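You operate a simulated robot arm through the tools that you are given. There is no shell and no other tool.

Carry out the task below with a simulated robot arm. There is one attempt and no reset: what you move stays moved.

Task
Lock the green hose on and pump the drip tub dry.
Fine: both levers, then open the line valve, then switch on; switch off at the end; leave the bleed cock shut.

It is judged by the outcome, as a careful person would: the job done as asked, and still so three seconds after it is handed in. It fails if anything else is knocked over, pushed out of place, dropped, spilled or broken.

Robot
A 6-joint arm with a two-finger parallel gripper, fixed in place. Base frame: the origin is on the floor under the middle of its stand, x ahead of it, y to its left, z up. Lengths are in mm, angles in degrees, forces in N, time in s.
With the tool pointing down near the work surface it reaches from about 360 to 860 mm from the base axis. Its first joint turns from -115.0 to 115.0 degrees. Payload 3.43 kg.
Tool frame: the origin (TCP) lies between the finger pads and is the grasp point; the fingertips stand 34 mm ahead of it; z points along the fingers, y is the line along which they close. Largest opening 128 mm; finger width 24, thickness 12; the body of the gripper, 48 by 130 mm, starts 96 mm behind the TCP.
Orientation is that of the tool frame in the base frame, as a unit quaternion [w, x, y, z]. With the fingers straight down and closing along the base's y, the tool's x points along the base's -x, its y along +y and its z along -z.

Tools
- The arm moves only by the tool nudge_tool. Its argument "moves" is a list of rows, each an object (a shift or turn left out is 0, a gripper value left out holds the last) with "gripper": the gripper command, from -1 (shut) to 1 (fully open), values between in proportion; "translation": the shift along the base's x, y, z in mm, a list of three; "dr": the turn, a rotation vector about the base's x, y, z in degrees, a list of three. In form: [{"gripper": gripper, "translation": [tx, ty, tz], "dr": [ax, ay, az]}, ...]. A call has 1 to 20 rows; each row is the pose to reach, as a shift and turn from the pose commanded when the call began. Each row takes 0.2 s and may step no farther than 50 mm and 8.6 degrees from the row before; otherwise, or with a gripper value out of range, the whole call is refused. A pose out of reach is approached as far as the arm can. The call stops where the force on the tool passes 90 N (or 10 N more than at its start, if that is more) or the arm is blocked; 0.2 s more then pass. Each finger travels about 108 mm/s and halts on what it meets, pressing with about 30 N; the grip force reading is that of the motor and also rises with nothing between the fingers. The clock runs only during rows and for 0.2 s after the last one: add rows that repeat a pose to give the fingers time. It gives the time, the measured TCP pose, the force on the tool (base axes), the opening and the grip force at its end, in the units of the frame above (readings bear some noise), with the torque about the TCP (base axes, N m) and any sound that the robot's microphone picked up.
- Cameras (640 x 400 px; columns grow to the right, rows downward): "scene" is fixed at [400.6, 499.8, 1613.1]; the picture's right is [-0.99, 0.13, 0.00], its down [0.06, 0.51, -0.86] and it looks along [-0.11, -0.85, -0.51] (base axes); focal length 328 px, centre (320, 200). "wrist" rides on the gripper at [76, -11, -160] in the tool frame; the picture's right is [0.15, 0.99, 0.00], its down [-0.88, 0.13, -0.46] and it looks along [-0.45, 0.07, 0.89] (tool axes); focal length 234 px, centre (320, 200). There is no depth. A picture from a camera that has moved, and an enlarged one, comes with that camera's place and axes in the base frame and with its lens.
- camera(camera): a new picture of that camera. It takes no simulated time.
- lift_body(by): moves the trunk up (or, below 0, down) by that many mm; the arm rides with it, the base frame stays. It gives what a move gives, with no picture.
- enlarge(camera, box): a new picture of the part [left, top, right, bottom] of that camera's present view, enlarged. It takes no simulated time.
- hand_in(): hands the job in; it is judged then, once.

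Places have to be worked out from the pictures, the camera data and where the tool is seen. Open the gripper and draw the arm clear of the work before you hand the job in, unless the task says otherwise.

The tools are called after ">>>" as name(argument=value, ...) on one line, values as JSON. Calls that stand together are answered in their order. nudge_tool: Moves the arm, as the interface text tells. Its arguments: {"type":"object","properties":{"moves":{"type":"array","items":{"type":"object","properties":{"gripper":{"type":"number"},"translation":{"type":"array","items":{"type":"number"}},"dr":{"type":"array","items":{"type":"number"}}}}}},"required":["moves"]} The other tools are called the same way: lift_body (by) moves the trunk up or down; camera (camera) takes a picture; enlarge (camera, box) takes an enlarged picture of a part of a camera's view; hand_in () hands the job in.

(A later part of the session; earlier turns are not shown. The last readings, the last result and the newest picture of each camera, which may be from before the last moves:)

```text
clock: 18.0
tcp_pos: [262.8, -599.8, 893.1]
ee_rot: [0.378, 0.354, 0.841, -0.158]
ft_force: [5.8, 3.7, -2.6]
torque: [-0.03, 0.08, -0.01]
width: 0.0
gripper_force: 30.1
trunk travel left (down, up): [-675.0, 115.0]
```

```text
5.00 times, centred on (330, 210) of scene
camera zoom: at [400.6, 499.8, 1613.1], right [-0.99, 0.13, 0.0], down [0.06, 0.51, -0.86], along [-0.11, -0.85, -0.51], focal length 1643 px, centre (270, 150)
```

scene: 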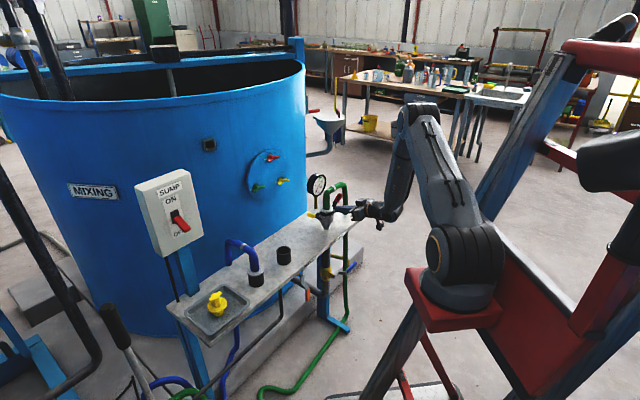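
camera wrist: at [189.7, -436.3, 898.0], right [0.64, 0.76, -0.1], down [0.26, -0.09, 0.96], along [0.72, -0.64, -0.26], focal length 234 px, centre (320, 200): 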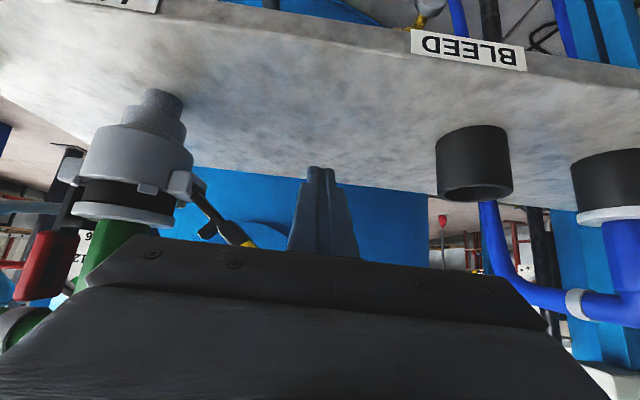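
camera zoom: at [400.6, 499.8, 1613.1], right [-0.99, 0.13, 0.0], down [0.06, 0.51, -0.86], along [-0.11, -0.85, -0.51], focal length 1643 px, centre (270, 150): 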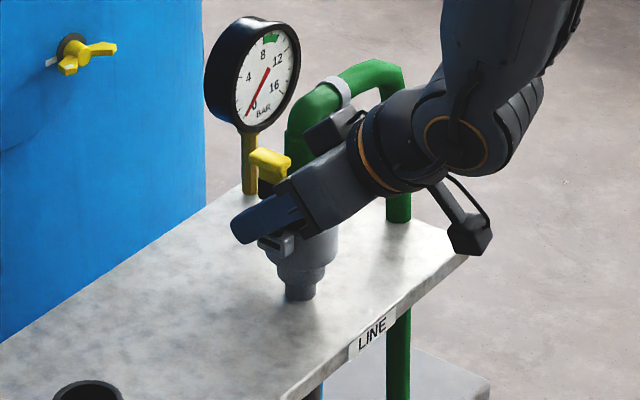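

It's nearly vertical with the hook reaching over the flange; a final firm push will seat it against the stop.

>>> nudge_tool(moves=[{"translation": [-2.5, -2.5, 0]}, {"translation": [-5, -5, 0]}, {"translation": [-7, -7, 0]}])

>>> enlarge(camera="wrist", box=[80, 60, 400, 260])

```text
clock: 18.8
tcp_pos: [260.0, -603.4, 891.4]
ee_rot: [0.379, 0.35, 0.842, -0.157]
ft_force: [48.8, 55.6, 7.2]
torque: [-0.71, 0.69, -0.27]
width: 0.2
gripper_force: 29.7
trunk travel left (down, up): [-675.0, 115.0]
```

```text
2.00 times, centred on (240, 160) of wrist
camera zoom: at [134.3, -491.4, 942.3], right [0.63, 0.77, -0.11], down [0.27, -0.08, 0.96], along [0.73, -0.64, -0.26], focal length 468 px, centre (480, 280)
```

zoom: 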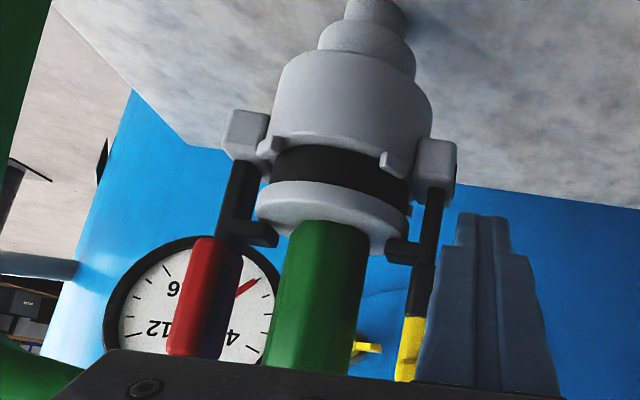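

The yellow lever is firm at its stop. I back off sideways and check that both levers hold.

>>> nudge_tool(moves=[{"translation": [8, 8, 0]}, {"translation": [20, 20, 0]}, {"translation": [20, 20, 0]}])

>>> enlarge(camera="wrist", box=[60, 60, 380, 260])

>>> enlarge(camera="scene", box=[280, 170, 380, 250])

```text
clock: 19.6
tcp_pos: [276.0, -589.4, 892.1]
ee_rot: [0.379, 0.355, 0.84, -0.16]
ft_force: [0.9, -0.1, -0.1]
torque: [-0.05, -0.03, -0.02]
width: 0.2
gripper_force: 30.2
trunk travel left (down, up): [-675.0, 115.0]
```

```text
2.00 times, centred on (220, 160) of wrist
camera zoom: at [150.3, -476.0, 942.7], right [0.64, 0.76, -0.11], down [0.26, -0.08, 0.96], along [0.72, -0.64, -0.25], focal length 468 px, centre (520, 280)
```

zoom: 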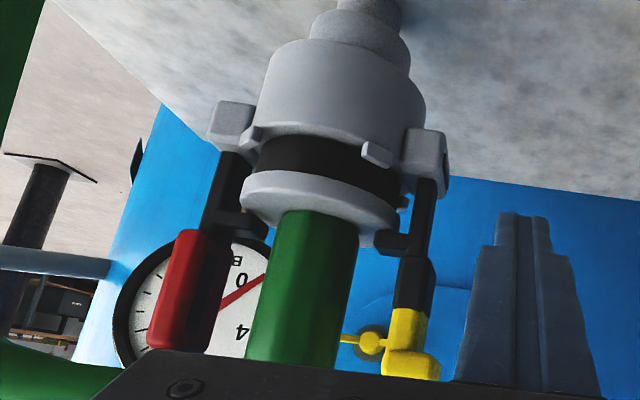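

```text
5.00 times, centred on (330, 210) of scene
camera zoom: at [400.6, 499.8, 1613.1], right [-0.99, 0.13, 0.0], down [0.06, 0.51, -0.86], along [-0.11, -0.85, -0.51], focal length 1643 px, centre (270, 150)
```

zoom: 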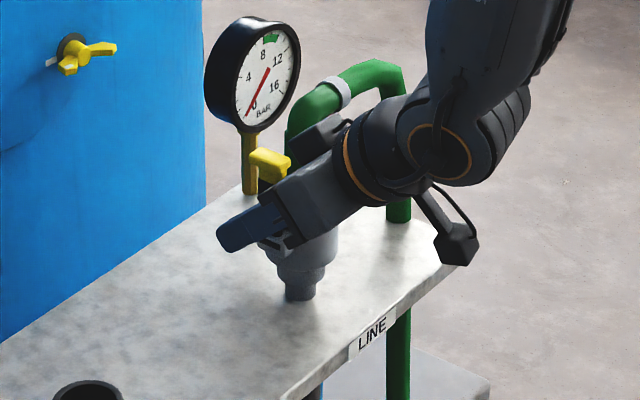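

Both levers hold for now. I'll retreat along the tool axis and look at both levers squarely.

>>> nudge_tool(moves=[{"translation": [-20, 20, 35]}, {"translation": [-40, 40, 75]}, {"translation": [-50, 50, 115]}, {"translation": [-60, 60, 155]}])

>>> camera(camera="wrist")

>>> camera(camera="scene")

>>> enlarge(camera="scene", box=[290, 160, 370, 240])

```text
clock: 20.6
tcp_pos: [216.6, -527.1, 1048.1]
ee_rot: [0.378, 0.355, 0.84, -0.158]
ft_force: [0.6, -0.1, -0.9]
torque: [0.04, -0.03, 0.07]
width: 0.0
gripper_force: 30.0
trunk travel left (down, up): [-675.0, 115.0]
```

```text
taken
camera wrist: at [90.1, -415.4, 1097.5], right [0.64, 0.76, -0.11], down [0.26, -0.09, 0.96], along [0.72, -0.64, -0.26], focal length 234 px, centre (320, 200)
```

wrist: 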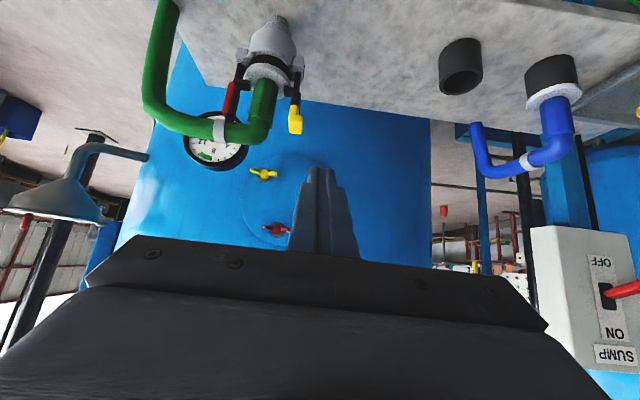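

```text
taken
```

scene: 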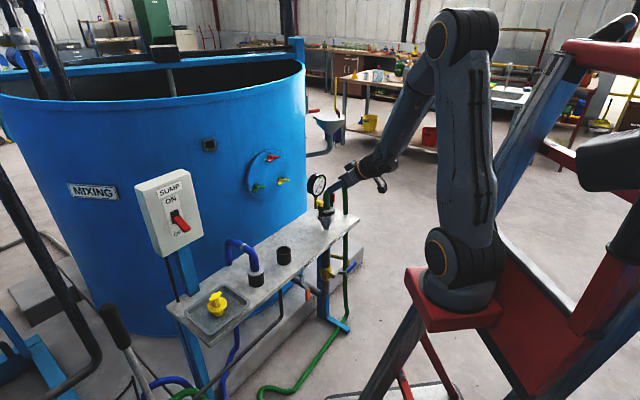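

```text
5.00 times, centred on (330, 200) of scene
camera zoom: at [400.6, 499.8, 1613.1], right [-0.99, 0.13, 0.0], down [0.06, 0.51, -0.86], along [-0.11, -0.85, -0.51], focal length 1643 px, centre (270, 200)
```

zoom: 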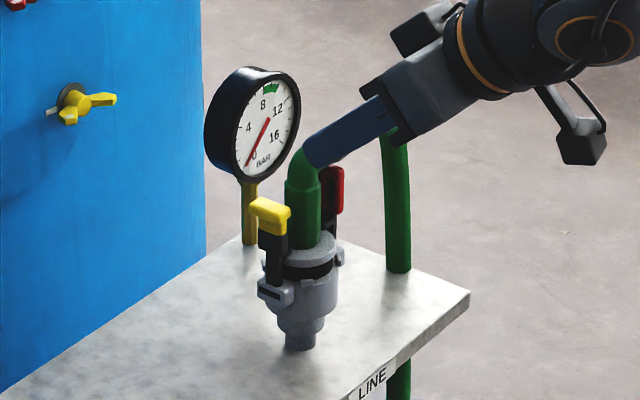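

>>> enlarge(camera="wrist", box=[200, 0, 340, 150])

>>> enlarge(camera="scene", box=[310, 185, 345, 225])

```text
2.67 times, centred on (270, 75) of wrist
camera zoom: at [90.1, -415.4, 1097.5], right [0.64, 0.76, -0.11], down [0.26, -0.09, 0.96], along [0.72, -0.64, -0.26], focal length 624 px, centre (453, 533)
```

zoom: 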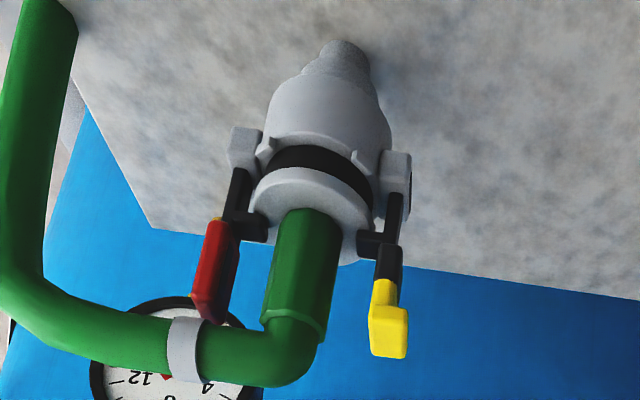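

```text
10.00 times, centred on (328, 205) of scene
camera zoom: at [400.6, 499.8, 1613.1], right [-0.99, 0.13, 0.0], down [0.06, 0.51, -0.86], along [-0.11, -0.85, -0.51], focal length 3285 px, centre (245, 150)
```

zoom: 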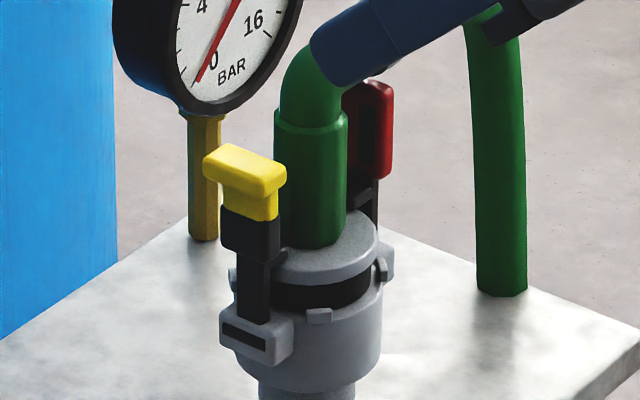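

Both levers are vertical with hooks over the flange. Next is the line valve: its blue handle grip runs from about a=-352 to -431, b≈530, z≈538, with the pivot near a=-299. I'll retreat in front of the bench first.

>>> nudge_tool(moves=[{"translation": [-31, -8, -10]}, {"translation": [-62, -16, -30]}, {"translation": [-93, -25, -60]}, {"translation": [-124, -33, -95]}, {"translation": [-155, -41, -125]}, {"translation": [-185, -49, -150]}, {"translation": [-185, -49, -195]}, {"translation": [-185, -49, -240]}])

>>> camera(camera="wrist")

>>> camera(camera="scene")

```text
clock: 22.4
tcp_pos: [29.9, -578.4, 807.8]
ee_rot: [0.378, 0.354, 0.841, -0.158]
ft_force: [0.1, 0.3, 0.5]
torque: [0.03, 0.0, -0.01]
width: 0.1
gripper_force: 29.6
trunk travel left (down, up): [-675.0, 115.0]
```

```text
taken
camera wrist: at [-95.6, -465.1, 857.1], right [0.64, 0.76, -0.11], down [0.26, -0.08, 0.96], along [0.72, -0.64, -0.25], focal length 234 px, centre (320, 200)
```

wrist: 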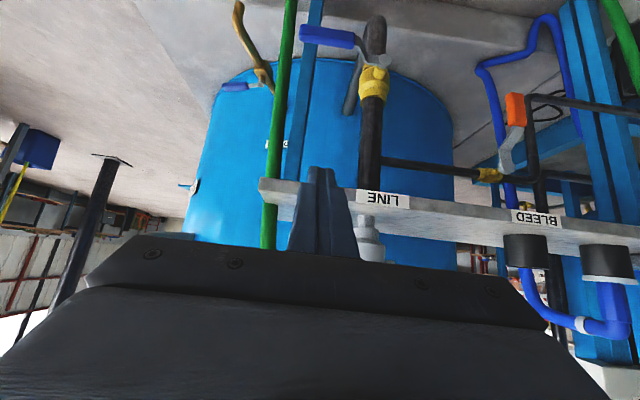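

```text
taken
```

scene: 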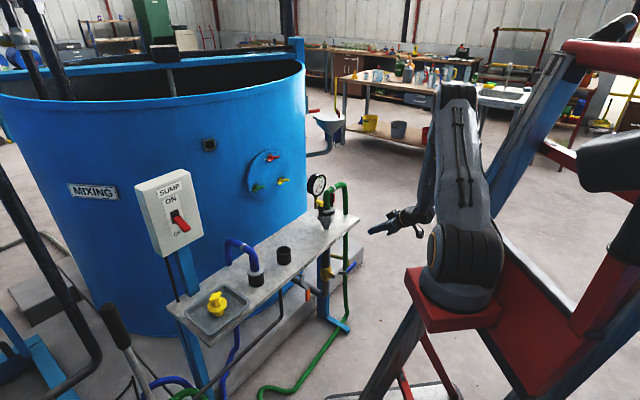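

Reach is fine here. I'll descend in front of the bench for a closer look at the line valve handle.

>>> nudge_tool(moves=[{"translation": [0, 0, -45]}, {"translation": [0, 0, -90]}, {"translation": [0, 0, -135]}, {"translation": [0, 0, -180]}])

>>> camera(camera="wrist")

>>> enlarge(camera="scene", box=[300, 190, 440, 300])

```text
clock: 23.4
tcp_pos: [23.6, -602.7, 631.6]
ee_rot: [0.38, 0.357, 0.841, -0.146]
ft_force: [-0.2, 0.5, 0.1]
torque: [-0.01, 0.02, 0.0]
width: 0.1
gripper_force: 30.2
out of reach, approached as far as the arm can: row 2, 3, 4
trunk travel left (down, up): [-675.0, 115.0]
```

```text
taken
camera wrist: at [-104.5, -491.4, 682.2], right [0.64, 0.77, -0.09], down [0.25, -0.1, 0.96], along [0.73, -0.63, -0.26], focal length 234 px, centre (320, 200)
```

wrist: 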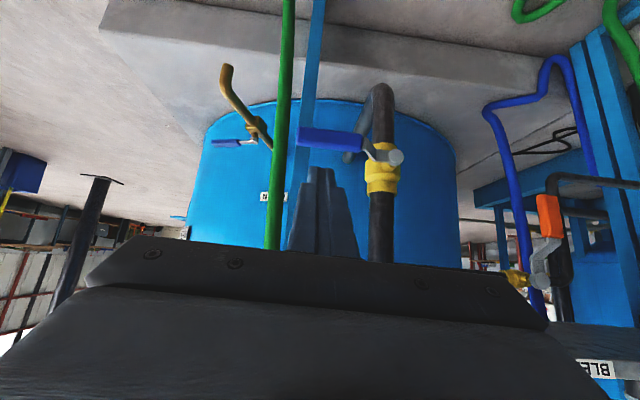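

```text
3.64 times, centred on (370, 245) of scene
camera zoom: at [400.6, 499.8, 1613.1], right [-0.99, 0.13, 0.0], down [0.06, 0.51, -0.86], along [-0.11, -0.85, -0.51], focal length 1195 px, centre (138, 36)
```

zoom: 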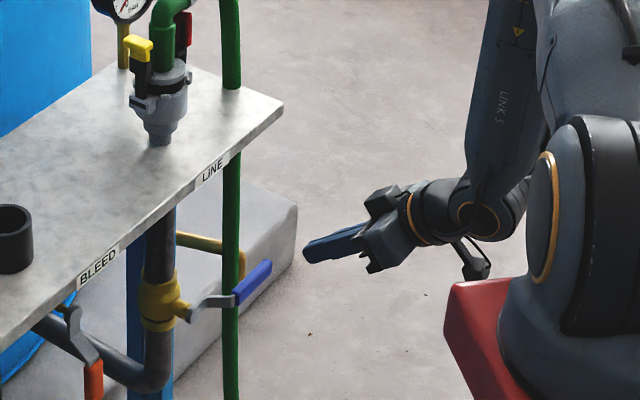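

The arm is too folded at this height, so I'll lower the trunk 150 mm. Space in front of the bench is free, and this puts the tool near the handle's height.

>>> lift_body(by=-150)

>>> camera(camera="wrist")

>>> camera(camera="scene")

```text
clock: 25.1
tcp_pos: [22.8, -602.9, 482.7]
ee_rot: [0.378, 0.355, 0.84, -0.158]
ft_force: [0.0, -0.7, 0.2]
torque: [0.01, -0.01, -0.03]
width: 0.0
gripper_force: 30.0
trunk travel left (down, up): [-525.0, 265.0]
```

```text
taken
camera wrist: at [-103.6, -489.7, 531.1], right [0.64, 0.76, -0.11], down [0.26, -0.09, 0.96], along [0.72, -0.64, -0.25], focal length 234 px, centre (320, 200)
```

wrist: 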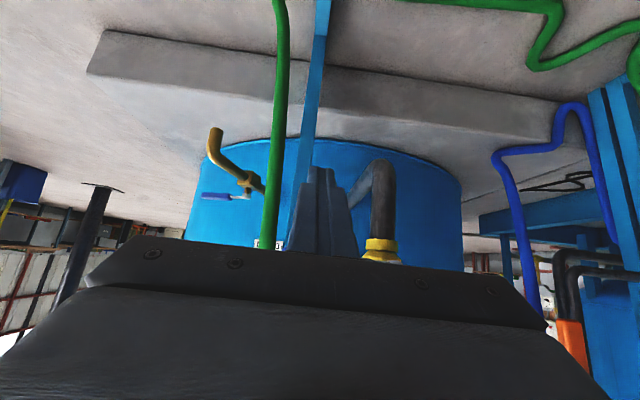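

```text
taken
```

scene: 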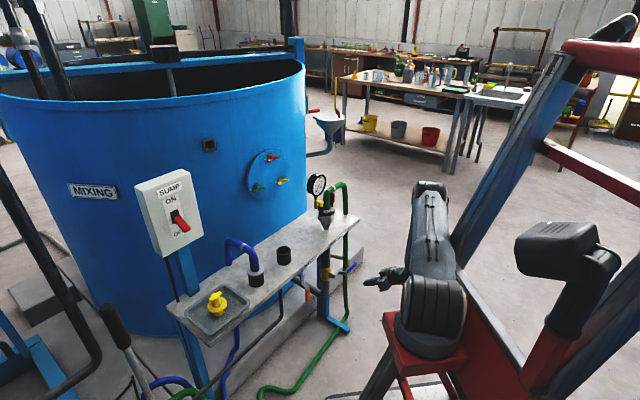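

With the trunk lowered I have room. The blue grip spans a≈-433 to -355 at z≈539, b≈528. By convention (counter-clockwise opens) it should swing up, so I'll place the fingers under the grip first.

>>> nudge_tool(moves=[{"translation": [15, 5, 5]}, {"translation": [40, -18, 10]}, {"translation": [72, -41, 12]}, {"translation": [72, -41, 12]}])

>>> camera(camera="wrist")

>>> enlarge(camera="scene", box=[300, 220, 420, 320])

```text
clock: 26.1
tcp_pos: [95.0, -644.4, 492.5]
ee_rot: [0.378, 0.355, 0.841, -0.157]
ft_force: [-0.2, 0.4, -0.3]
torque: [0.02, 0.03, 0.0]
width: 0.0
gripper_force: 29.7
out of reach, approached as far as the arm can: row 1
trunk travel left (down, up): [-525.0, 265.0]
```

```text
taken
camera wrist: at [-31.3, -531.2, 542.9], right [0.64, 0.76, -0.11], down [0.26, -0.09, 0.96], along [0.72, -0.64, -0.25], focal length 234 px, centre (320, 200)
```

wrist: 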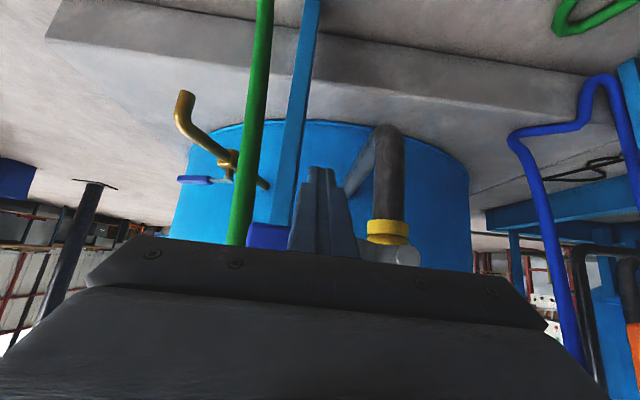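

```text
4.00 times, centred on (360, 270) of scene
camera zoom: at [400.6, 499.8, 1613.1], right [-0.99, 0.13, 0.0], down [0.06, 0.51, -0.86], along [-0.11, -0.85, -0.51], focal length 1314 px, centre (160, -80)
```

zoom: 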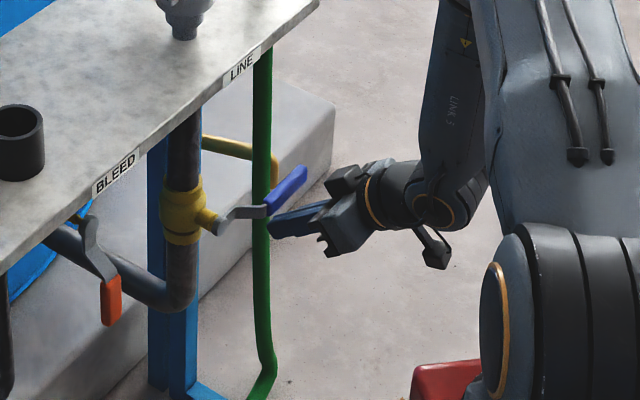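

The fingers are under the blue grip. I lift gently to contact and watch the force.

>>> nudge_tool(moves=[{"translation": [0, 0, 7]}, {"translation": [0, 0, 14]}, {"translation": [0, 0, 20]}, {"translation": [0, 0, 25]}])

>>> enlarge(camera="scene", box=[300, 220, 420, 320])

```text
clock: 27.1
tcp_pos: [93.2, -640.3, 515.2]
ee_rot: [0.376, 0.357, 0.841, -0.155]
ft_force: [-7.1, 8.1, -27.2]
torque: [0.1, 0.35, -0.16]
width: 0.0
gripper_force: 30.1
trunk travel left (down, up): [-525.0, 265.0]
```

```text
4.00 times, centred on (360, 270) of scene
camera zoom: at [400.6, 499.8, 1613.1], right [-0.99, 0.13, 0.0], down [0.06, 0.51, -0.86], along [-0.11, -0.85, -0.51], focal length 1314 px, centre (160, -80)
```

zoom: 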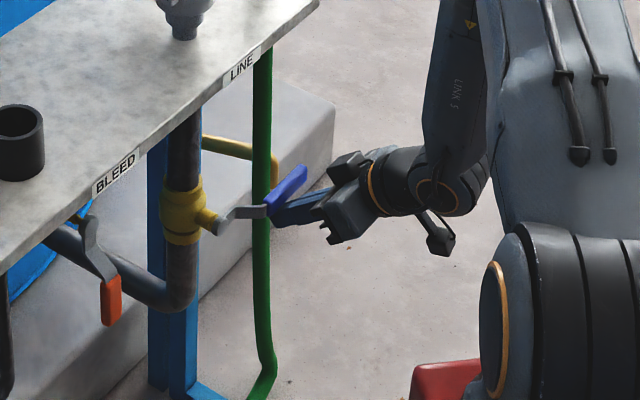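

There's about 27 N with no visible motion, which could be a stop or stiffness. I'll add a few more millimetres to tell which.

>>> nudge_tool(moves=[{"translation": [0, 0, 3]}, {"translation": [0, 0, 5]}])

>>> enlarge(camera="scene", box=[300, 220, 420, 320])

```text
clock: 27.8
tcp_pos: [91.8, -639.6, 516.9]
ee_rot: [0.372, 0.359, 0.842, -0.153]
ft_force: [-17.0, 15.9, -58.6]
torque: [0.57, 0.64, 0.09]
width: 0.0
gripper_force: 29.8
trunk travel left (down, up): [-525.0, 265.0]
```

```text
4.00 times, centred on (360, 270) of scene
camera zoom: at [400.6, 499.8, 1613.1], right [-0.99, 0.13, 0.0], down [0.06, 0.51, -0.86], along [-0.11, -0.85, -0.51], focal length 1314 px, centre (160, -80)
```

zoom: 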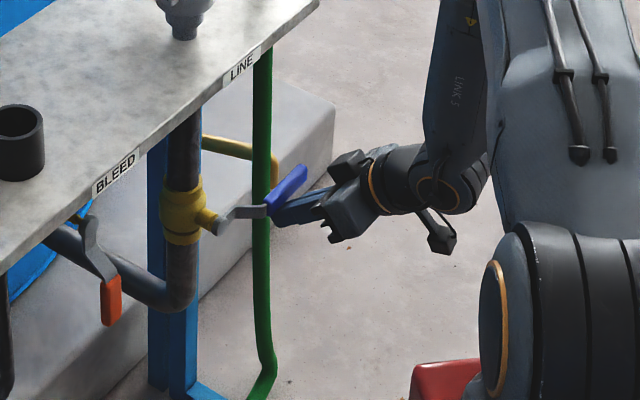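

It's a firm stop at 60 N with no motion, so the handle opens downward. I'll back out, go above the grip, and come in on top.

>>> nudge_tool(moves=[{"translation": [0, 0, -15]}, {"translation": [-15, 15, -22]}, {"translation": [-45, 45, -20]}, {"translation": [-48, 48, 25]}, {"translation": [-48, 48, 68]}, {"translation": [-48, 48, 83]}, {"translation": [-22, 22, 83]}, {"translation": [0, 0, 83]}, {"translation": [0, 0, 83]}])

>>> camera(camera="wrist")

>>> enlarge(camera="scene", box=[300, 220, 420, 320])

```text
clock: 29.8
tcp_pos: [93.8, -642.7, 606.1]
ee_rot: [0.379, 0.354, 0.841, -0.157]
ft_force: [1.2, 0.1, 0.1]
torque: [0.01, 0.03, 0.04]
width: 0.1
gripper_force: 29.7
out of reach, approached as far as the arm can: row 3
trunk travel left (down, up): [-525.0, 265.0]
```

```text
taken
camera wrist: at [-31.2, -529.2, 655.6], right [0.64, 0.76, -0.11], down [0.26, -0.09, 0.96], along [0.72, -0.64, -0.25], focal length 234 px, centre (320, 200)
```

wrist: 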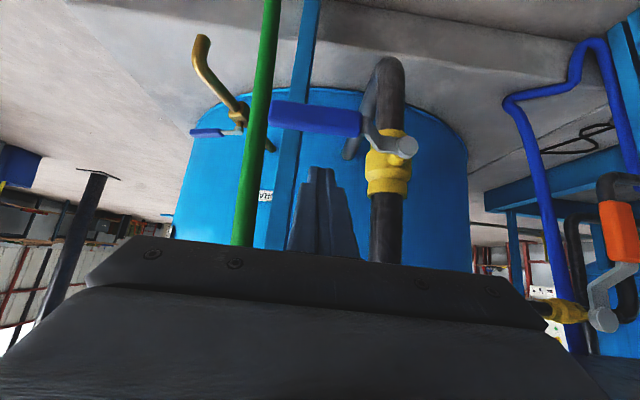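

```text
4.00 times, centred on (360, 270) of scene
camera zoom: at [400.6, 499.8, 1613.1], right [-0.99, 0.13, 0.0], down [0.06, 0.51, -0.86], along [-0.11, -0.85, -0.51], focal length 1314 px, centre (160, -80)
```

zoom: 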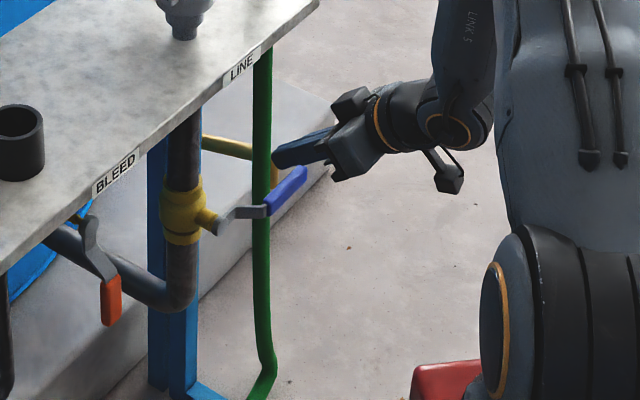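

The fingers are above the grip. I press down gently.

>>> nudge_tool(moves=[{"translation": [0, 0, -15]}, {"translation": [0, 0, -28]}, {"translation": [0, 0, -36]}, {"translation": [0, 0, -44]}, {"translation": [0, 0, -50]}])

>>> enlarge(camera="scene", box=[300, 220, 420, 320])

```text
clock: 30.9
tcp_pos: [94.8, -643.6, 554.7]
ee_rot: [0.378, 0.354, 0.84, -0.158]
ft_force: [-3.1, -2.9, 2.7]
torque: [-0.13, 0.01, -0.04]
width: 0.0
gripper_force: 30.1
trunk travel left (down, up): [-525.0, 265.0]
```

```text
4.00 times, centred on (360, 270) of scene
camera zoom: at [400.6, 499.8, 1613.1], right [-0.99, 0.13, 0.0], down [0.06, 0.51, -0.86], along [-0.11, -0.85, -0.51], focal length 1314 px, centre (160, -80)
```

zoom: 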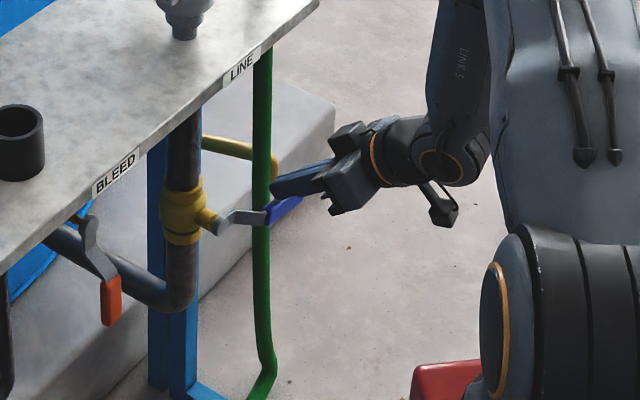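

The handle turns down easily at about 3 N. I follow its arc.

>>> nudge_tool(moves=[{"translation": [0.7, 0.7, -17]}, {"translation": [3.3, 3.3, -33]}, {"translation": [7, 7, -48]}, {"translation": [12.7, 12.7, -61]}, {"translation": [19.8, 19.8, -72]}])

>>> enlarge(camera="scene", box=[300, 220, 420, 320])

>>> camera(camera="wrist")

```text
clock: 32.1
tcp_pos: [113.9, -625.0, 484.4]
ee_rot: [0.379, 0.356, 0.84, -0.154]
ft_force: [-0.9, -0.7, 2.4]
torque: [-0.07, -0.01, -0.04]
width: 0.0
gripper_force: 29.9
trunk travel left (down, up): [-525.0, 265.0]
```

```text
4.00 times, centred on (360, 270) of scene
camera zoom: at [400.6, 499.8, 1613.1], right [-0.99, 0.13, 0.0], down [0.06, 0.51, -0.86], along [-0.11, -0.85, -0.51], focal length 1314 px, centre (160, -80)
```

zoom: 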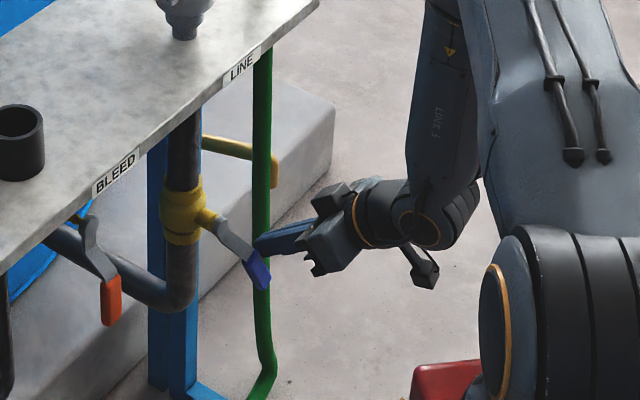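

```text
taken
camera wrist: at [-12.6, -513.0, 534.4], right [0.64, 0.76, -0.1], down [0.26, -0.09, 0.96], along [0.72, -0.64, -0.26], focal length 234 px, centre (320, 200)
```

wrist: 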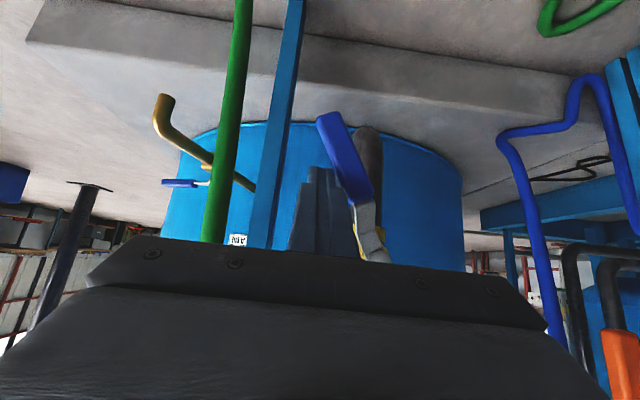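

The handle is past 60°. I continue to vertical.

>>> nudge_tool(moves=[{"translation": [8, 8, -9]}, {"translation": [15.5, 15.5, -15]}, {"translation": [22, 22, -19]}, {"translation": [27, 27, -21]}])

>>> enlarge(camera="scene", box=[300, 220, 420, 320])

>>> camera(camera="wrist")

```text
clock: 33.1
tcp_pos: [138.5, -620.3, 465.4]
ee_rot: [0.38, 0.357, 0.841, -0.145]
ft_force: [-2.5, -0.7, 1.1]
torque: [-0.02, 0.01, -0.03]
width: 0.1
gripper_force: 30.5
out of reach, approached as far as the arm can: row 1, 2, 3, 4
trunk travel left (down, up): [-525.0, 265.0]
```

```text
4.00 times, centred on (360, 270) of scene
camera zoom: at [400.6, 499.8, 1613.1], right [-0.99, 0.13, 0.0], down [0.06, 0.51, -0.86], along [-0.11, -0.85, -0.51], focal length 1314 px, centre (160, -80)
```

zoom: 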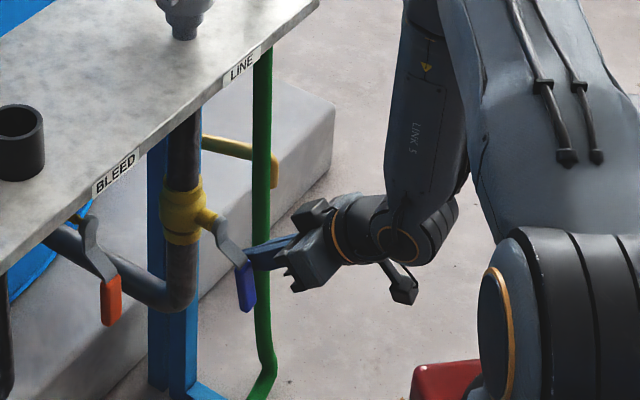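

```text
taken
camera wrist: at [10.1, -510.0, 515.8], right [0.64, 0.77, -0.08], down [0.25, -0.1, 0.96], along [0.73, -0.63, -0.26], focal length 234 px, centre (320, 200)
```

wrist: 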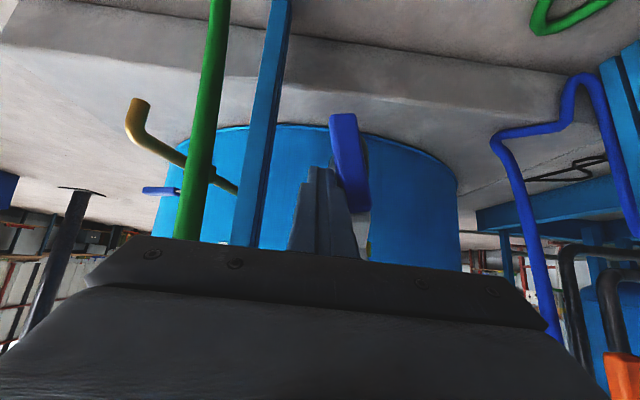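

The arm is at its inner reach limit here. The handle is at about 78°, so I'll finish the push along a path of constant radius, slightly deeper.

>>> nudge_tool(moves=[{"translation": [7, 2, 0]}, {"translation": [14, 4, 0]}, {"translation": [21, 6, 0]}])

>>> enlarge(camera="scene", box=[300, 220, 420, 320])

>>> camera(camera="wrist")

```text
clock: 34.0
tcp_pos: [154.0, -629.5, 466.9]
ee_rot: [0.379, 0.357, 0.84, -0.15]
ft_force: [-5.7, -2.7, -1.0]
torque: [-0.02, -0.02, 0.14]
width: 0.0
gripper_force: 29.7
out of reach, approached as far as the arm can: row 1, 2, 3
trunk travel left (down, up): [-525.0, 265.0]
```

```text
4.00 times, centred on (360, 270) of scene
camera zoom: at [400.6, 499.8, 1613.1], right [-0.99, 0.13, 0.0], down [0.06, 0.51, -0.86], along [-0.11, -0.85, -0.51], focal length 1314 px, centre (160, -80)
```

zoom: 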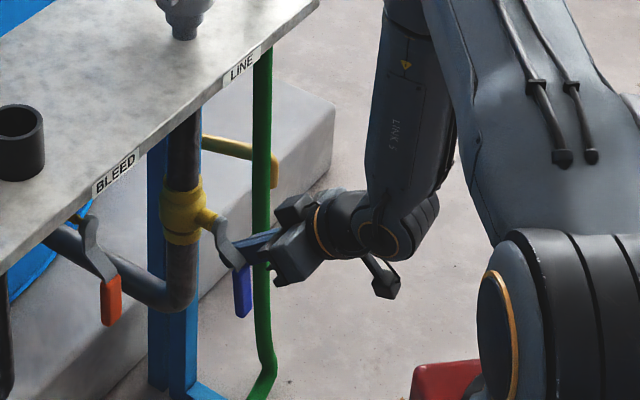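

```text
taken
camera wrist: at [27.8, -519.1, 517.2], right [0.64, 0.76, -0.09], down [0.25, -0.1, 0.96], along [0.73, -0.64, -0.26], focal length 234 px, centre (320, 200)
```

wrist: 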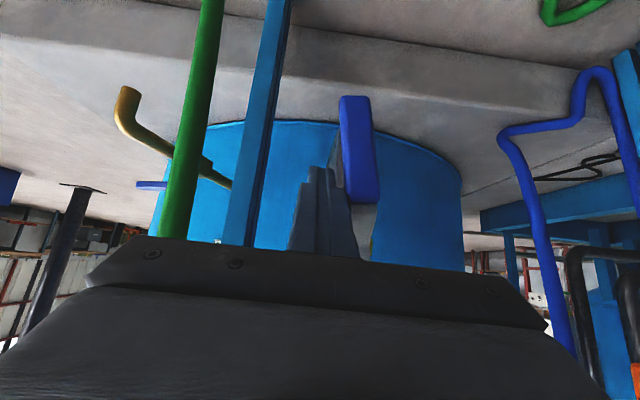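

The handle is nearly vertical, but the arm is folded to its limit and creeping deeper. I'll back off sideways, raise the trunk so the elbow opens up, and come back down to finish the push.

>>> nudge_tool(moves=[{"translation": [-10, -10, 0]}, {"translation": [-22, -16, 0]}, {"translation": [-22, -16, 0]}])

>>> camera(camera="wrist")

```text
clock: 34.8
tcp_pos: [133.2, -646.1, 466.8]
ee_rot: [0.378, 0.355, 0.84, -0.158]
ft_force: [0.2, -0.6, 0.4]
torque: [0.0, -0.01, -0.04]
width: 0.3
gripper_force: 30.3
trunk travel left (down, up): [-525.0, 265.0]
```

```text
taken
camera wrist: at [7.5, -533.7, 516.9], right [0.64, 0.76, -0.11], down [0.26, -0.09, 0.96], along [0.72, -0.64, -0.25], focal length 234 px, centre (320, 200)
```

wrist: 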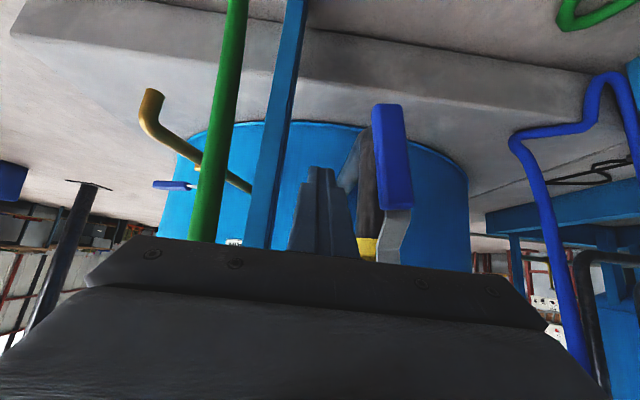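

I'm clear of the handle. Raising the trunk 150 mm; the path straight up in front of the bench is free.

>>> lift_body(by=130)

>>> nudge_tool(moves=[{"translation": [-8, 8, -40]}, {"translation": [-16, 16, -80]}, {"translation": [-18, 18, -115]}, {"translation": [-18, 18, -138]}, {"translation": [-18, 18, -138]}])

>>> camera(camera="wrist")

>>> enlarge(camera="scene", box=[300, 220, 420, 320])

```text
clock: 36.3
tcp_pos: [133.6, -647.8, 596.0]
ee_rot: [0.379, 0.354, 0.841, -0.157]
ft_force: [0.1, -0.3, -0.6]
torque: [0.0, -0.01, -0.04]
width: 0.3
gripper_force: 30.1
trunk travel left (down, up): [-655.0, 135.0]
```

```text
clock: 37.5
tcp_pos: [115.9, -627.7, 459.3]
ee_rot: [0.379, 0.354, 0.84, -0.157]
ft_force: [0.8, 0.2, 0.0]
torque: [0.0, -0.02, -0.03]
width: 0.0
gripper_force: 30.0
out of reach, approached as far as the arm can: row 2
trunk travel left (down, up): [-655.0, 135.0]
```

```text
taken
camera wrist: at [-10.3, -516.0, 508.5], right [0.64, 0.76, -0.1], down [0.26, -0.09, 0.96], along [0.72, -0.64, -0.25], focal length 234 px, centre (320, 200)
```

wrist: 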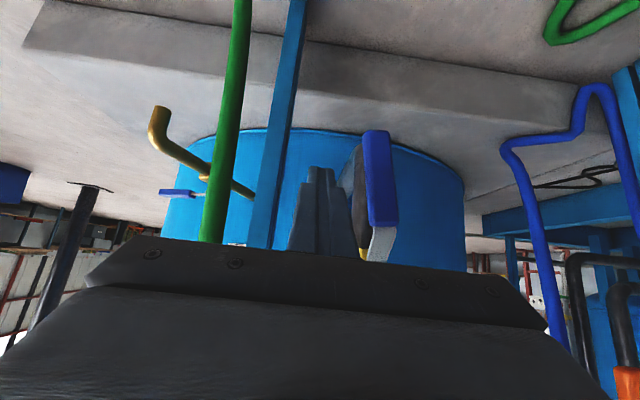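

```text
4.00 times, centred on (360, 270) of scene
camera zoom: at [400.6, 499.8, 1613.1], right [-0.99, 0.13, 0.0], down [0.06, 0.51, -0.86], along [-0.11, -0.85, -0.51], focal length 1314 px, centre (160, -80)
```

zoom: 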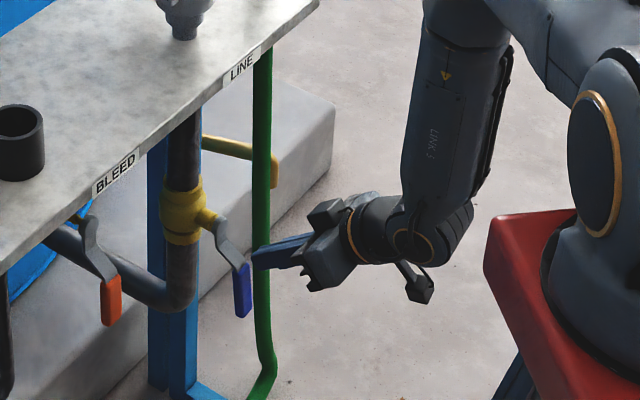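

Good posture now. I push the handle the last few degrees along the bench until it meets its stop.

>>> nudge_tool(moves=[{"translation": [12, 12, 0]}, {"translation": [22, 22, 0]}, {"translation": [28, 28, 0]}, {"translation": [32, 32, 0]}])

>>> camera(camera="wrist")

>>> enlarge(camera="scene", box=[300, 220, 420, 320])

```text
clock: 38.5
tcp_pos: [143.3, -620.4, 453.2]
ee_rot: [0.381, 0.357, 0.84, -0.148]
ft_force: [-4.8, -1.5, -0.3]
torque: [0.01, -0.05, 0.06]
width: 0.1
gripper_force: 30.2
out of reach, approached as far as the arm can: row 1, 2, 3, 4
trunk travel left (down, up): [-655.0, 135.0]
```

```text
taken
camera wrist: at [17.1, -508.0, 503.5], right [0.64, 0.76, -0.09], down [0.25, -0.1, 0.96], along [0.73, -0.64, -0.26], focal length 234 px, centre (320, 200)
```

wrist: 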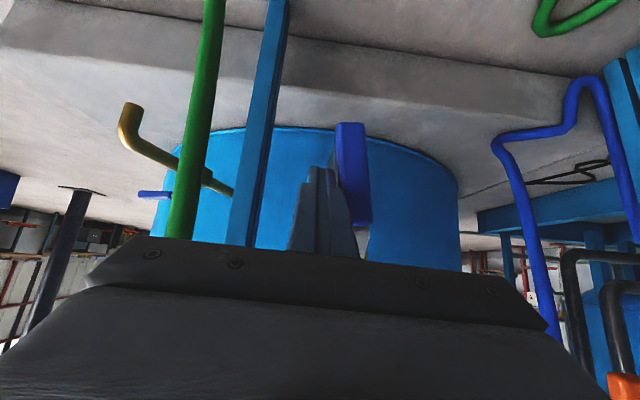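

```text
4.00 times, centred on (360, 270) of scene
camera zoom: at [400.6, 499.8, 1613.1], right [-0.99, 0.13, 0.0], down [0.06, 0.51, -0.86], along [-0.11, -0.85, -0.51], focal length 1314 px, centre (160, -80)
```

zoom: 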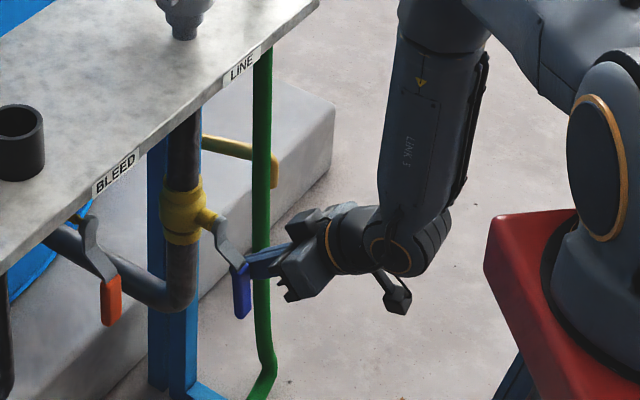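

I'm still short by about 8° and the arm is at a joint limit with this tilt. I'll back off slightly and steepen the tool to about 30° from vertical, then retry.

>>> nudge_tool(moves=[{"translation": [-10, -8, 0]}, {"translation": [-16, -10, 5], "dr": [4.5, 4.5, 0]}, {"translation": [-20, -10, 10], "dr": [9, 9, 0]}, {"translation": [-20, -10, 10], "dr": [13, 13, 0]}, {"translation": [-20, -10, 10], "dr": [13, 13, 0]}])

>>> camera(camera="wrist")

>>> enlarge(camera="scene", box=[300, 220, 420, 320])

```text
clock: 39.7
tcp_pos: [124.7, -628.5, 463.7]
ee_rot: [0.237, 0.375, 0.89, -0.101]
ft_force: [0.3, -0.8, -0.3]
torque: [-0.01, -0.03, 0.01]
width: 0.0
gripper_force: 30.0
trunk travel left (down, up): [-655.0, 135.0]
```

```text
taken
camera wrist: at [16.3, -533.5, 564.4], right [0.62, 0.78, -0.07], down [0.47, -0.29, 0.83], along [0.63, -0.55, -0.55], focal length 234 px, centre (320, 200)
```

wrist: 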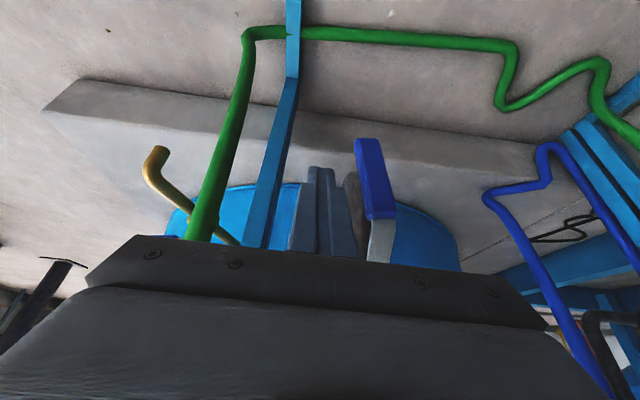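

```text
4.00 times, centred on (360, 270) of scene
camera zoom: at [400.6, 499.8, 1613.1], right [-0.99, 0.13, 0.0], down [0.06, 0.51, -0.86], along [-0.11, -0.85, -0.51], focal length 1314 px, centre (160, -80)
```

zoom: 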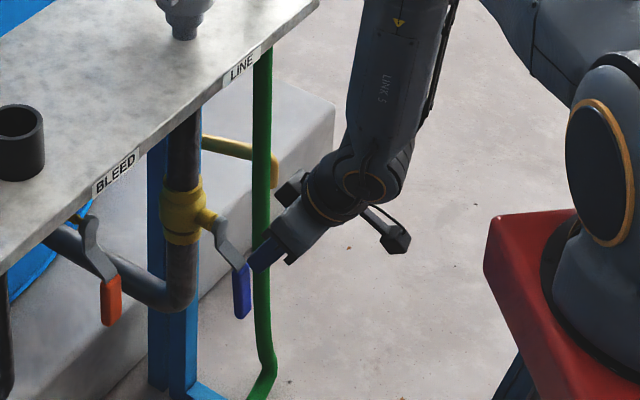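

That's in reach now. I push the handle along the bench towards vertical again.

>>> nudge_tool(moves=[{"translation": [10, 10, -3]}, {"translation": [17, 17, -5]}, {"translation": [23, 23, -6]}, {"translation": [27, 27, -6]}])

>>> camera(camera="wrist")

>>> enlarge(camera="scene", box=[300, 220, 420, 320])

```text
clock: 40.7
tcp_pos: [144.4, -608.0, 457.5]
ee_rot: [0.237, 0.381, 0.888, -0.104]
ft_force: [-55.7, -50.6, -27.7]
torque: [0.47, -0.49, -0.04]
width: 0.1
gripper_force: 29.8
trunk travel left (down, up): [-655.0, 135.0]
```

```text
taken
camera wrist: at [38.6, -511.1, 558.8], right [0.63, 0.77, -0.08], down [0.46, -0.3, 0.83], along [0.62, -0.56, -0.55], focal length 234 px, centre (320, 200)
```

wrist: 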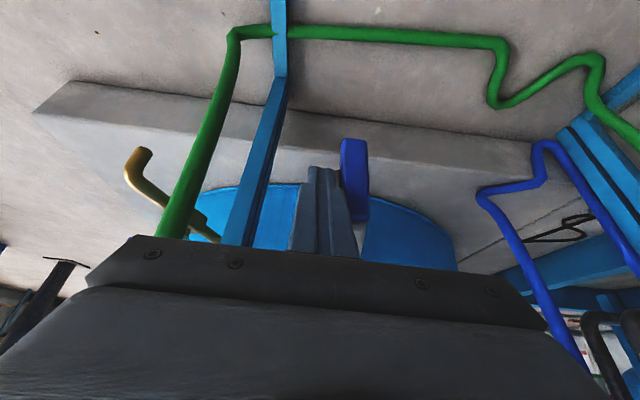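

```text
4.00 times, centred on (360, 270) of scene
camera zoom: at [400.6, 499.8, 1613.1], right [-0.99, 0.13, 0.0], down [0.06, 0.51, -0.86], along [-0.11, -0.85, -0.51], focal length 1314 px, centre (160, -80)
```

zoom: 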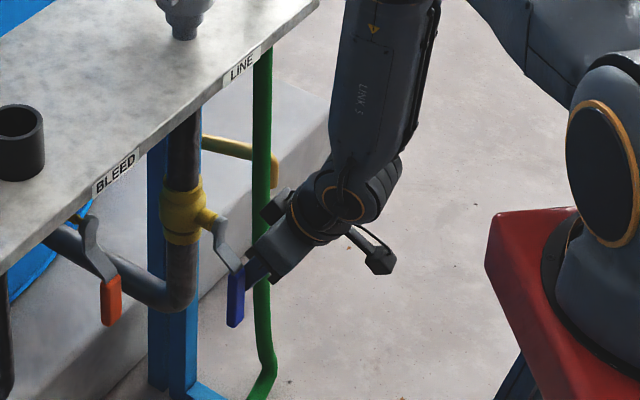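

The handle hit its stop, vertical and parallel to the pipe, so the line is open. I back off and retreat from the valve.

>>> nudge_tool(moves=[{"translation": [10, 10, -6]}, {"translation": [-10, -10, 0]}, {"translation": [-20, 0, 20]}, {"translation": [-45, 30, 50]}, {"translation": [-60, 45, 90]}, {"translation": [-60, 45, 130]}])

>>> camera(camera="wrist")

>>> camera(camera="scene")

>>> enlarge(camera="scene", box=[300, 180, 420, 320])

```text
clock: 41.0
tcp_pos: [145.4, -608.4, 457.9]
ee_rot: [0.234, 0.384, 0.887, -0.106]
ft_force: [-61.3, -20.9, -15.9]
torque: [0.16, -0.72, 0.34]
width: 0.1
gripper_force: 30.0
trunk travel left (down, up): [-655.0, 135.0]
stopped in row 1: the force on the tool passed its limit at 100 N (the readings are from after the stop); the commanded pose is now the measured one
```

```text
taken
camera wrist: at [39.7, -510.3, 559.5], right [0.64, 0.77, -0.08], down [0.47, -0.3, 0.83], along [0.62, -0.57, -0.55], focal length 234 px, centre (320, 200)
```

wrist: 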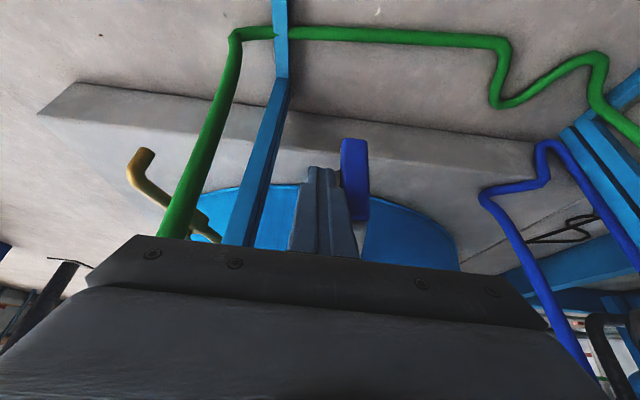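

```text
taken
```

scene: 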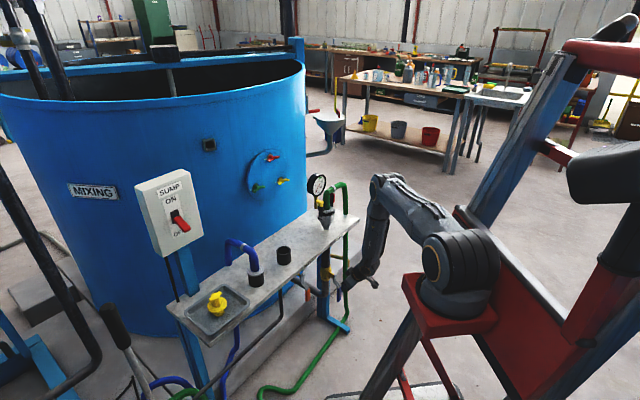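

```text
2.86 times, centred on (360, 250) of scene
camera zoom: at [400.6, 499.8, 1613.1], right [-0.99, 0.13, 0.0], down [0.06, 0.51, -0.86], along [-0.11, -0.85, -0.51], focal length 939 px, centre (206, 57)
```

zoom: 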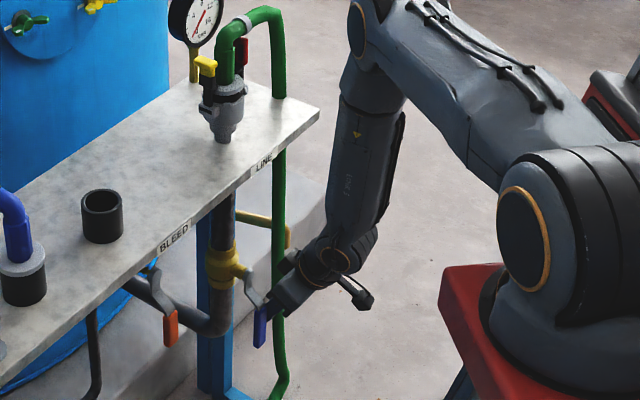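

I mistyped the first row: it pushed further into the stop, and the guard halted it. The valve looks unharmed and the handle is still vertical. Now I back off in the right direction.

>>> nudge_tool(moves=[{"translation": [-8, -8, 0]}, {"translation": [-18, -18, 0]}, {"translation": [-35, -5, 15]}, {"translation": [-55, 15, 45]}, {"translation": [-65, 25, 85]}, {"translation": [-65, 25, 125]}])

>>> camera(camera="wrist")

>>> enlarge(camera="scene", box=[280, 170, 400, 320])

```text
clock: 42.4
tcp_pos: [86.7, -581.8, 584.3]
ee_rot: [0.238, 0.379, 0.888, -0.104]
ft_force: [-0.1, -0.6, -0.8]
torque: [0.01, -0.01, 0.01]
width: 0.2
gripper_force: 30.4
trunk travel left (down, up): [-655.0, 135.0]
```

```text
taken
camera wrist: at [-20.2, -485.5, 684.9], right [0.63, 0.78, -0.08], down [0.47, -0.29, 0.84], along [0.63, -0.56, -0.54], focal length 234 px, centre (320, 200)
```

wrist: 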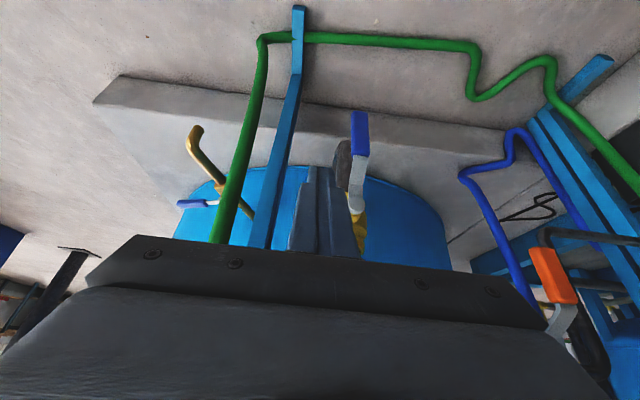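

```text
2.67 times, centred on (340, 245) of scene
camera zoom: at [400.6, 499.8, 1613.1], right [-0.99, 0.13, 0.0], down [0.06, 0.51, -0.86], along [-0.11, -0.85, -0.51], focal length 876 px, centre (267, 80)
```

zoom: 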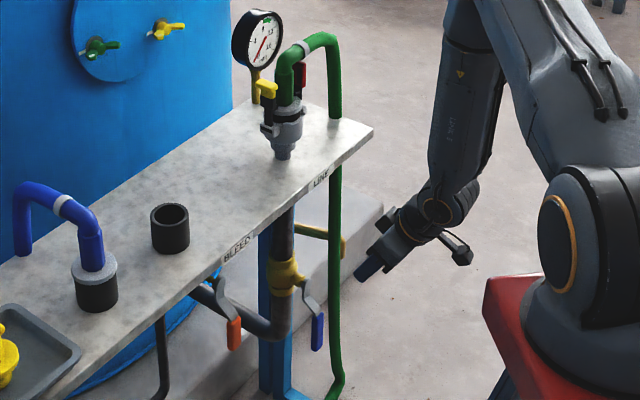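

The line valve is open with its handle parallel to the pipe, and the bleed handle is untouched. The switch lever seems to be at a≈276, tip b≈663, z≈1076, drooping about 22° (OFF). I'll rise in front of the bench and then travel towards the switch end.

>>> nudge_tool(moves=[{"translation": [0, 0, 45]}, {"translation": [0, 0, 90]}, {"translation": [0, 0, 135]}, {"translation": [0, 0, 180]}, {"translation": [0, 0, 225]}, {"translation": [0, 0, 270]}, {"translation": [0, 0, 315]}, {"translation": [0, 0, 360]}, {"translation": [0, 0, 405]}, {"translation": [0, 0, 450]}])

>>> camera(camera="wrist")

```text
clock: 44.6
tcp_pos: [85.2, -581.3, 1033.6]
ee_rot: [0.238, 0.379, 0.888, -0.105]
ft_force: [0.2, 0.1, 0.2]
torque: [0.04, 0.0, 0.0]
width: 0.0
gripper_force: 29.7
trunk travel left (down, up): [-655.0, 135.0]
```

```text
taken
camera wrist: at [-21.2, -484.0, 1134.1], right [0.63, 0.77, -0.08], down [0.47, -0.29, 0.83], along [0.62, -0.56, -0.54], focal length 234 px, centre (320, 200)
```

wrist: 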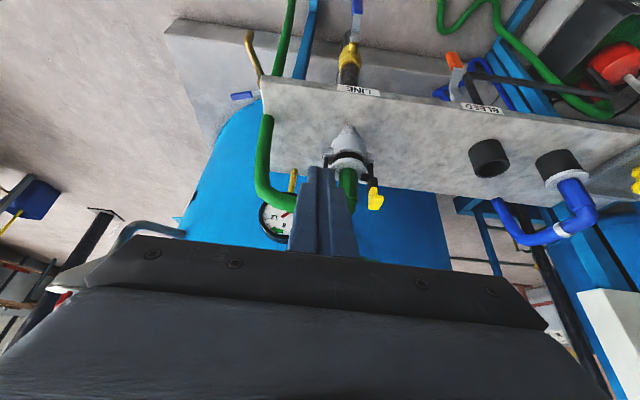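

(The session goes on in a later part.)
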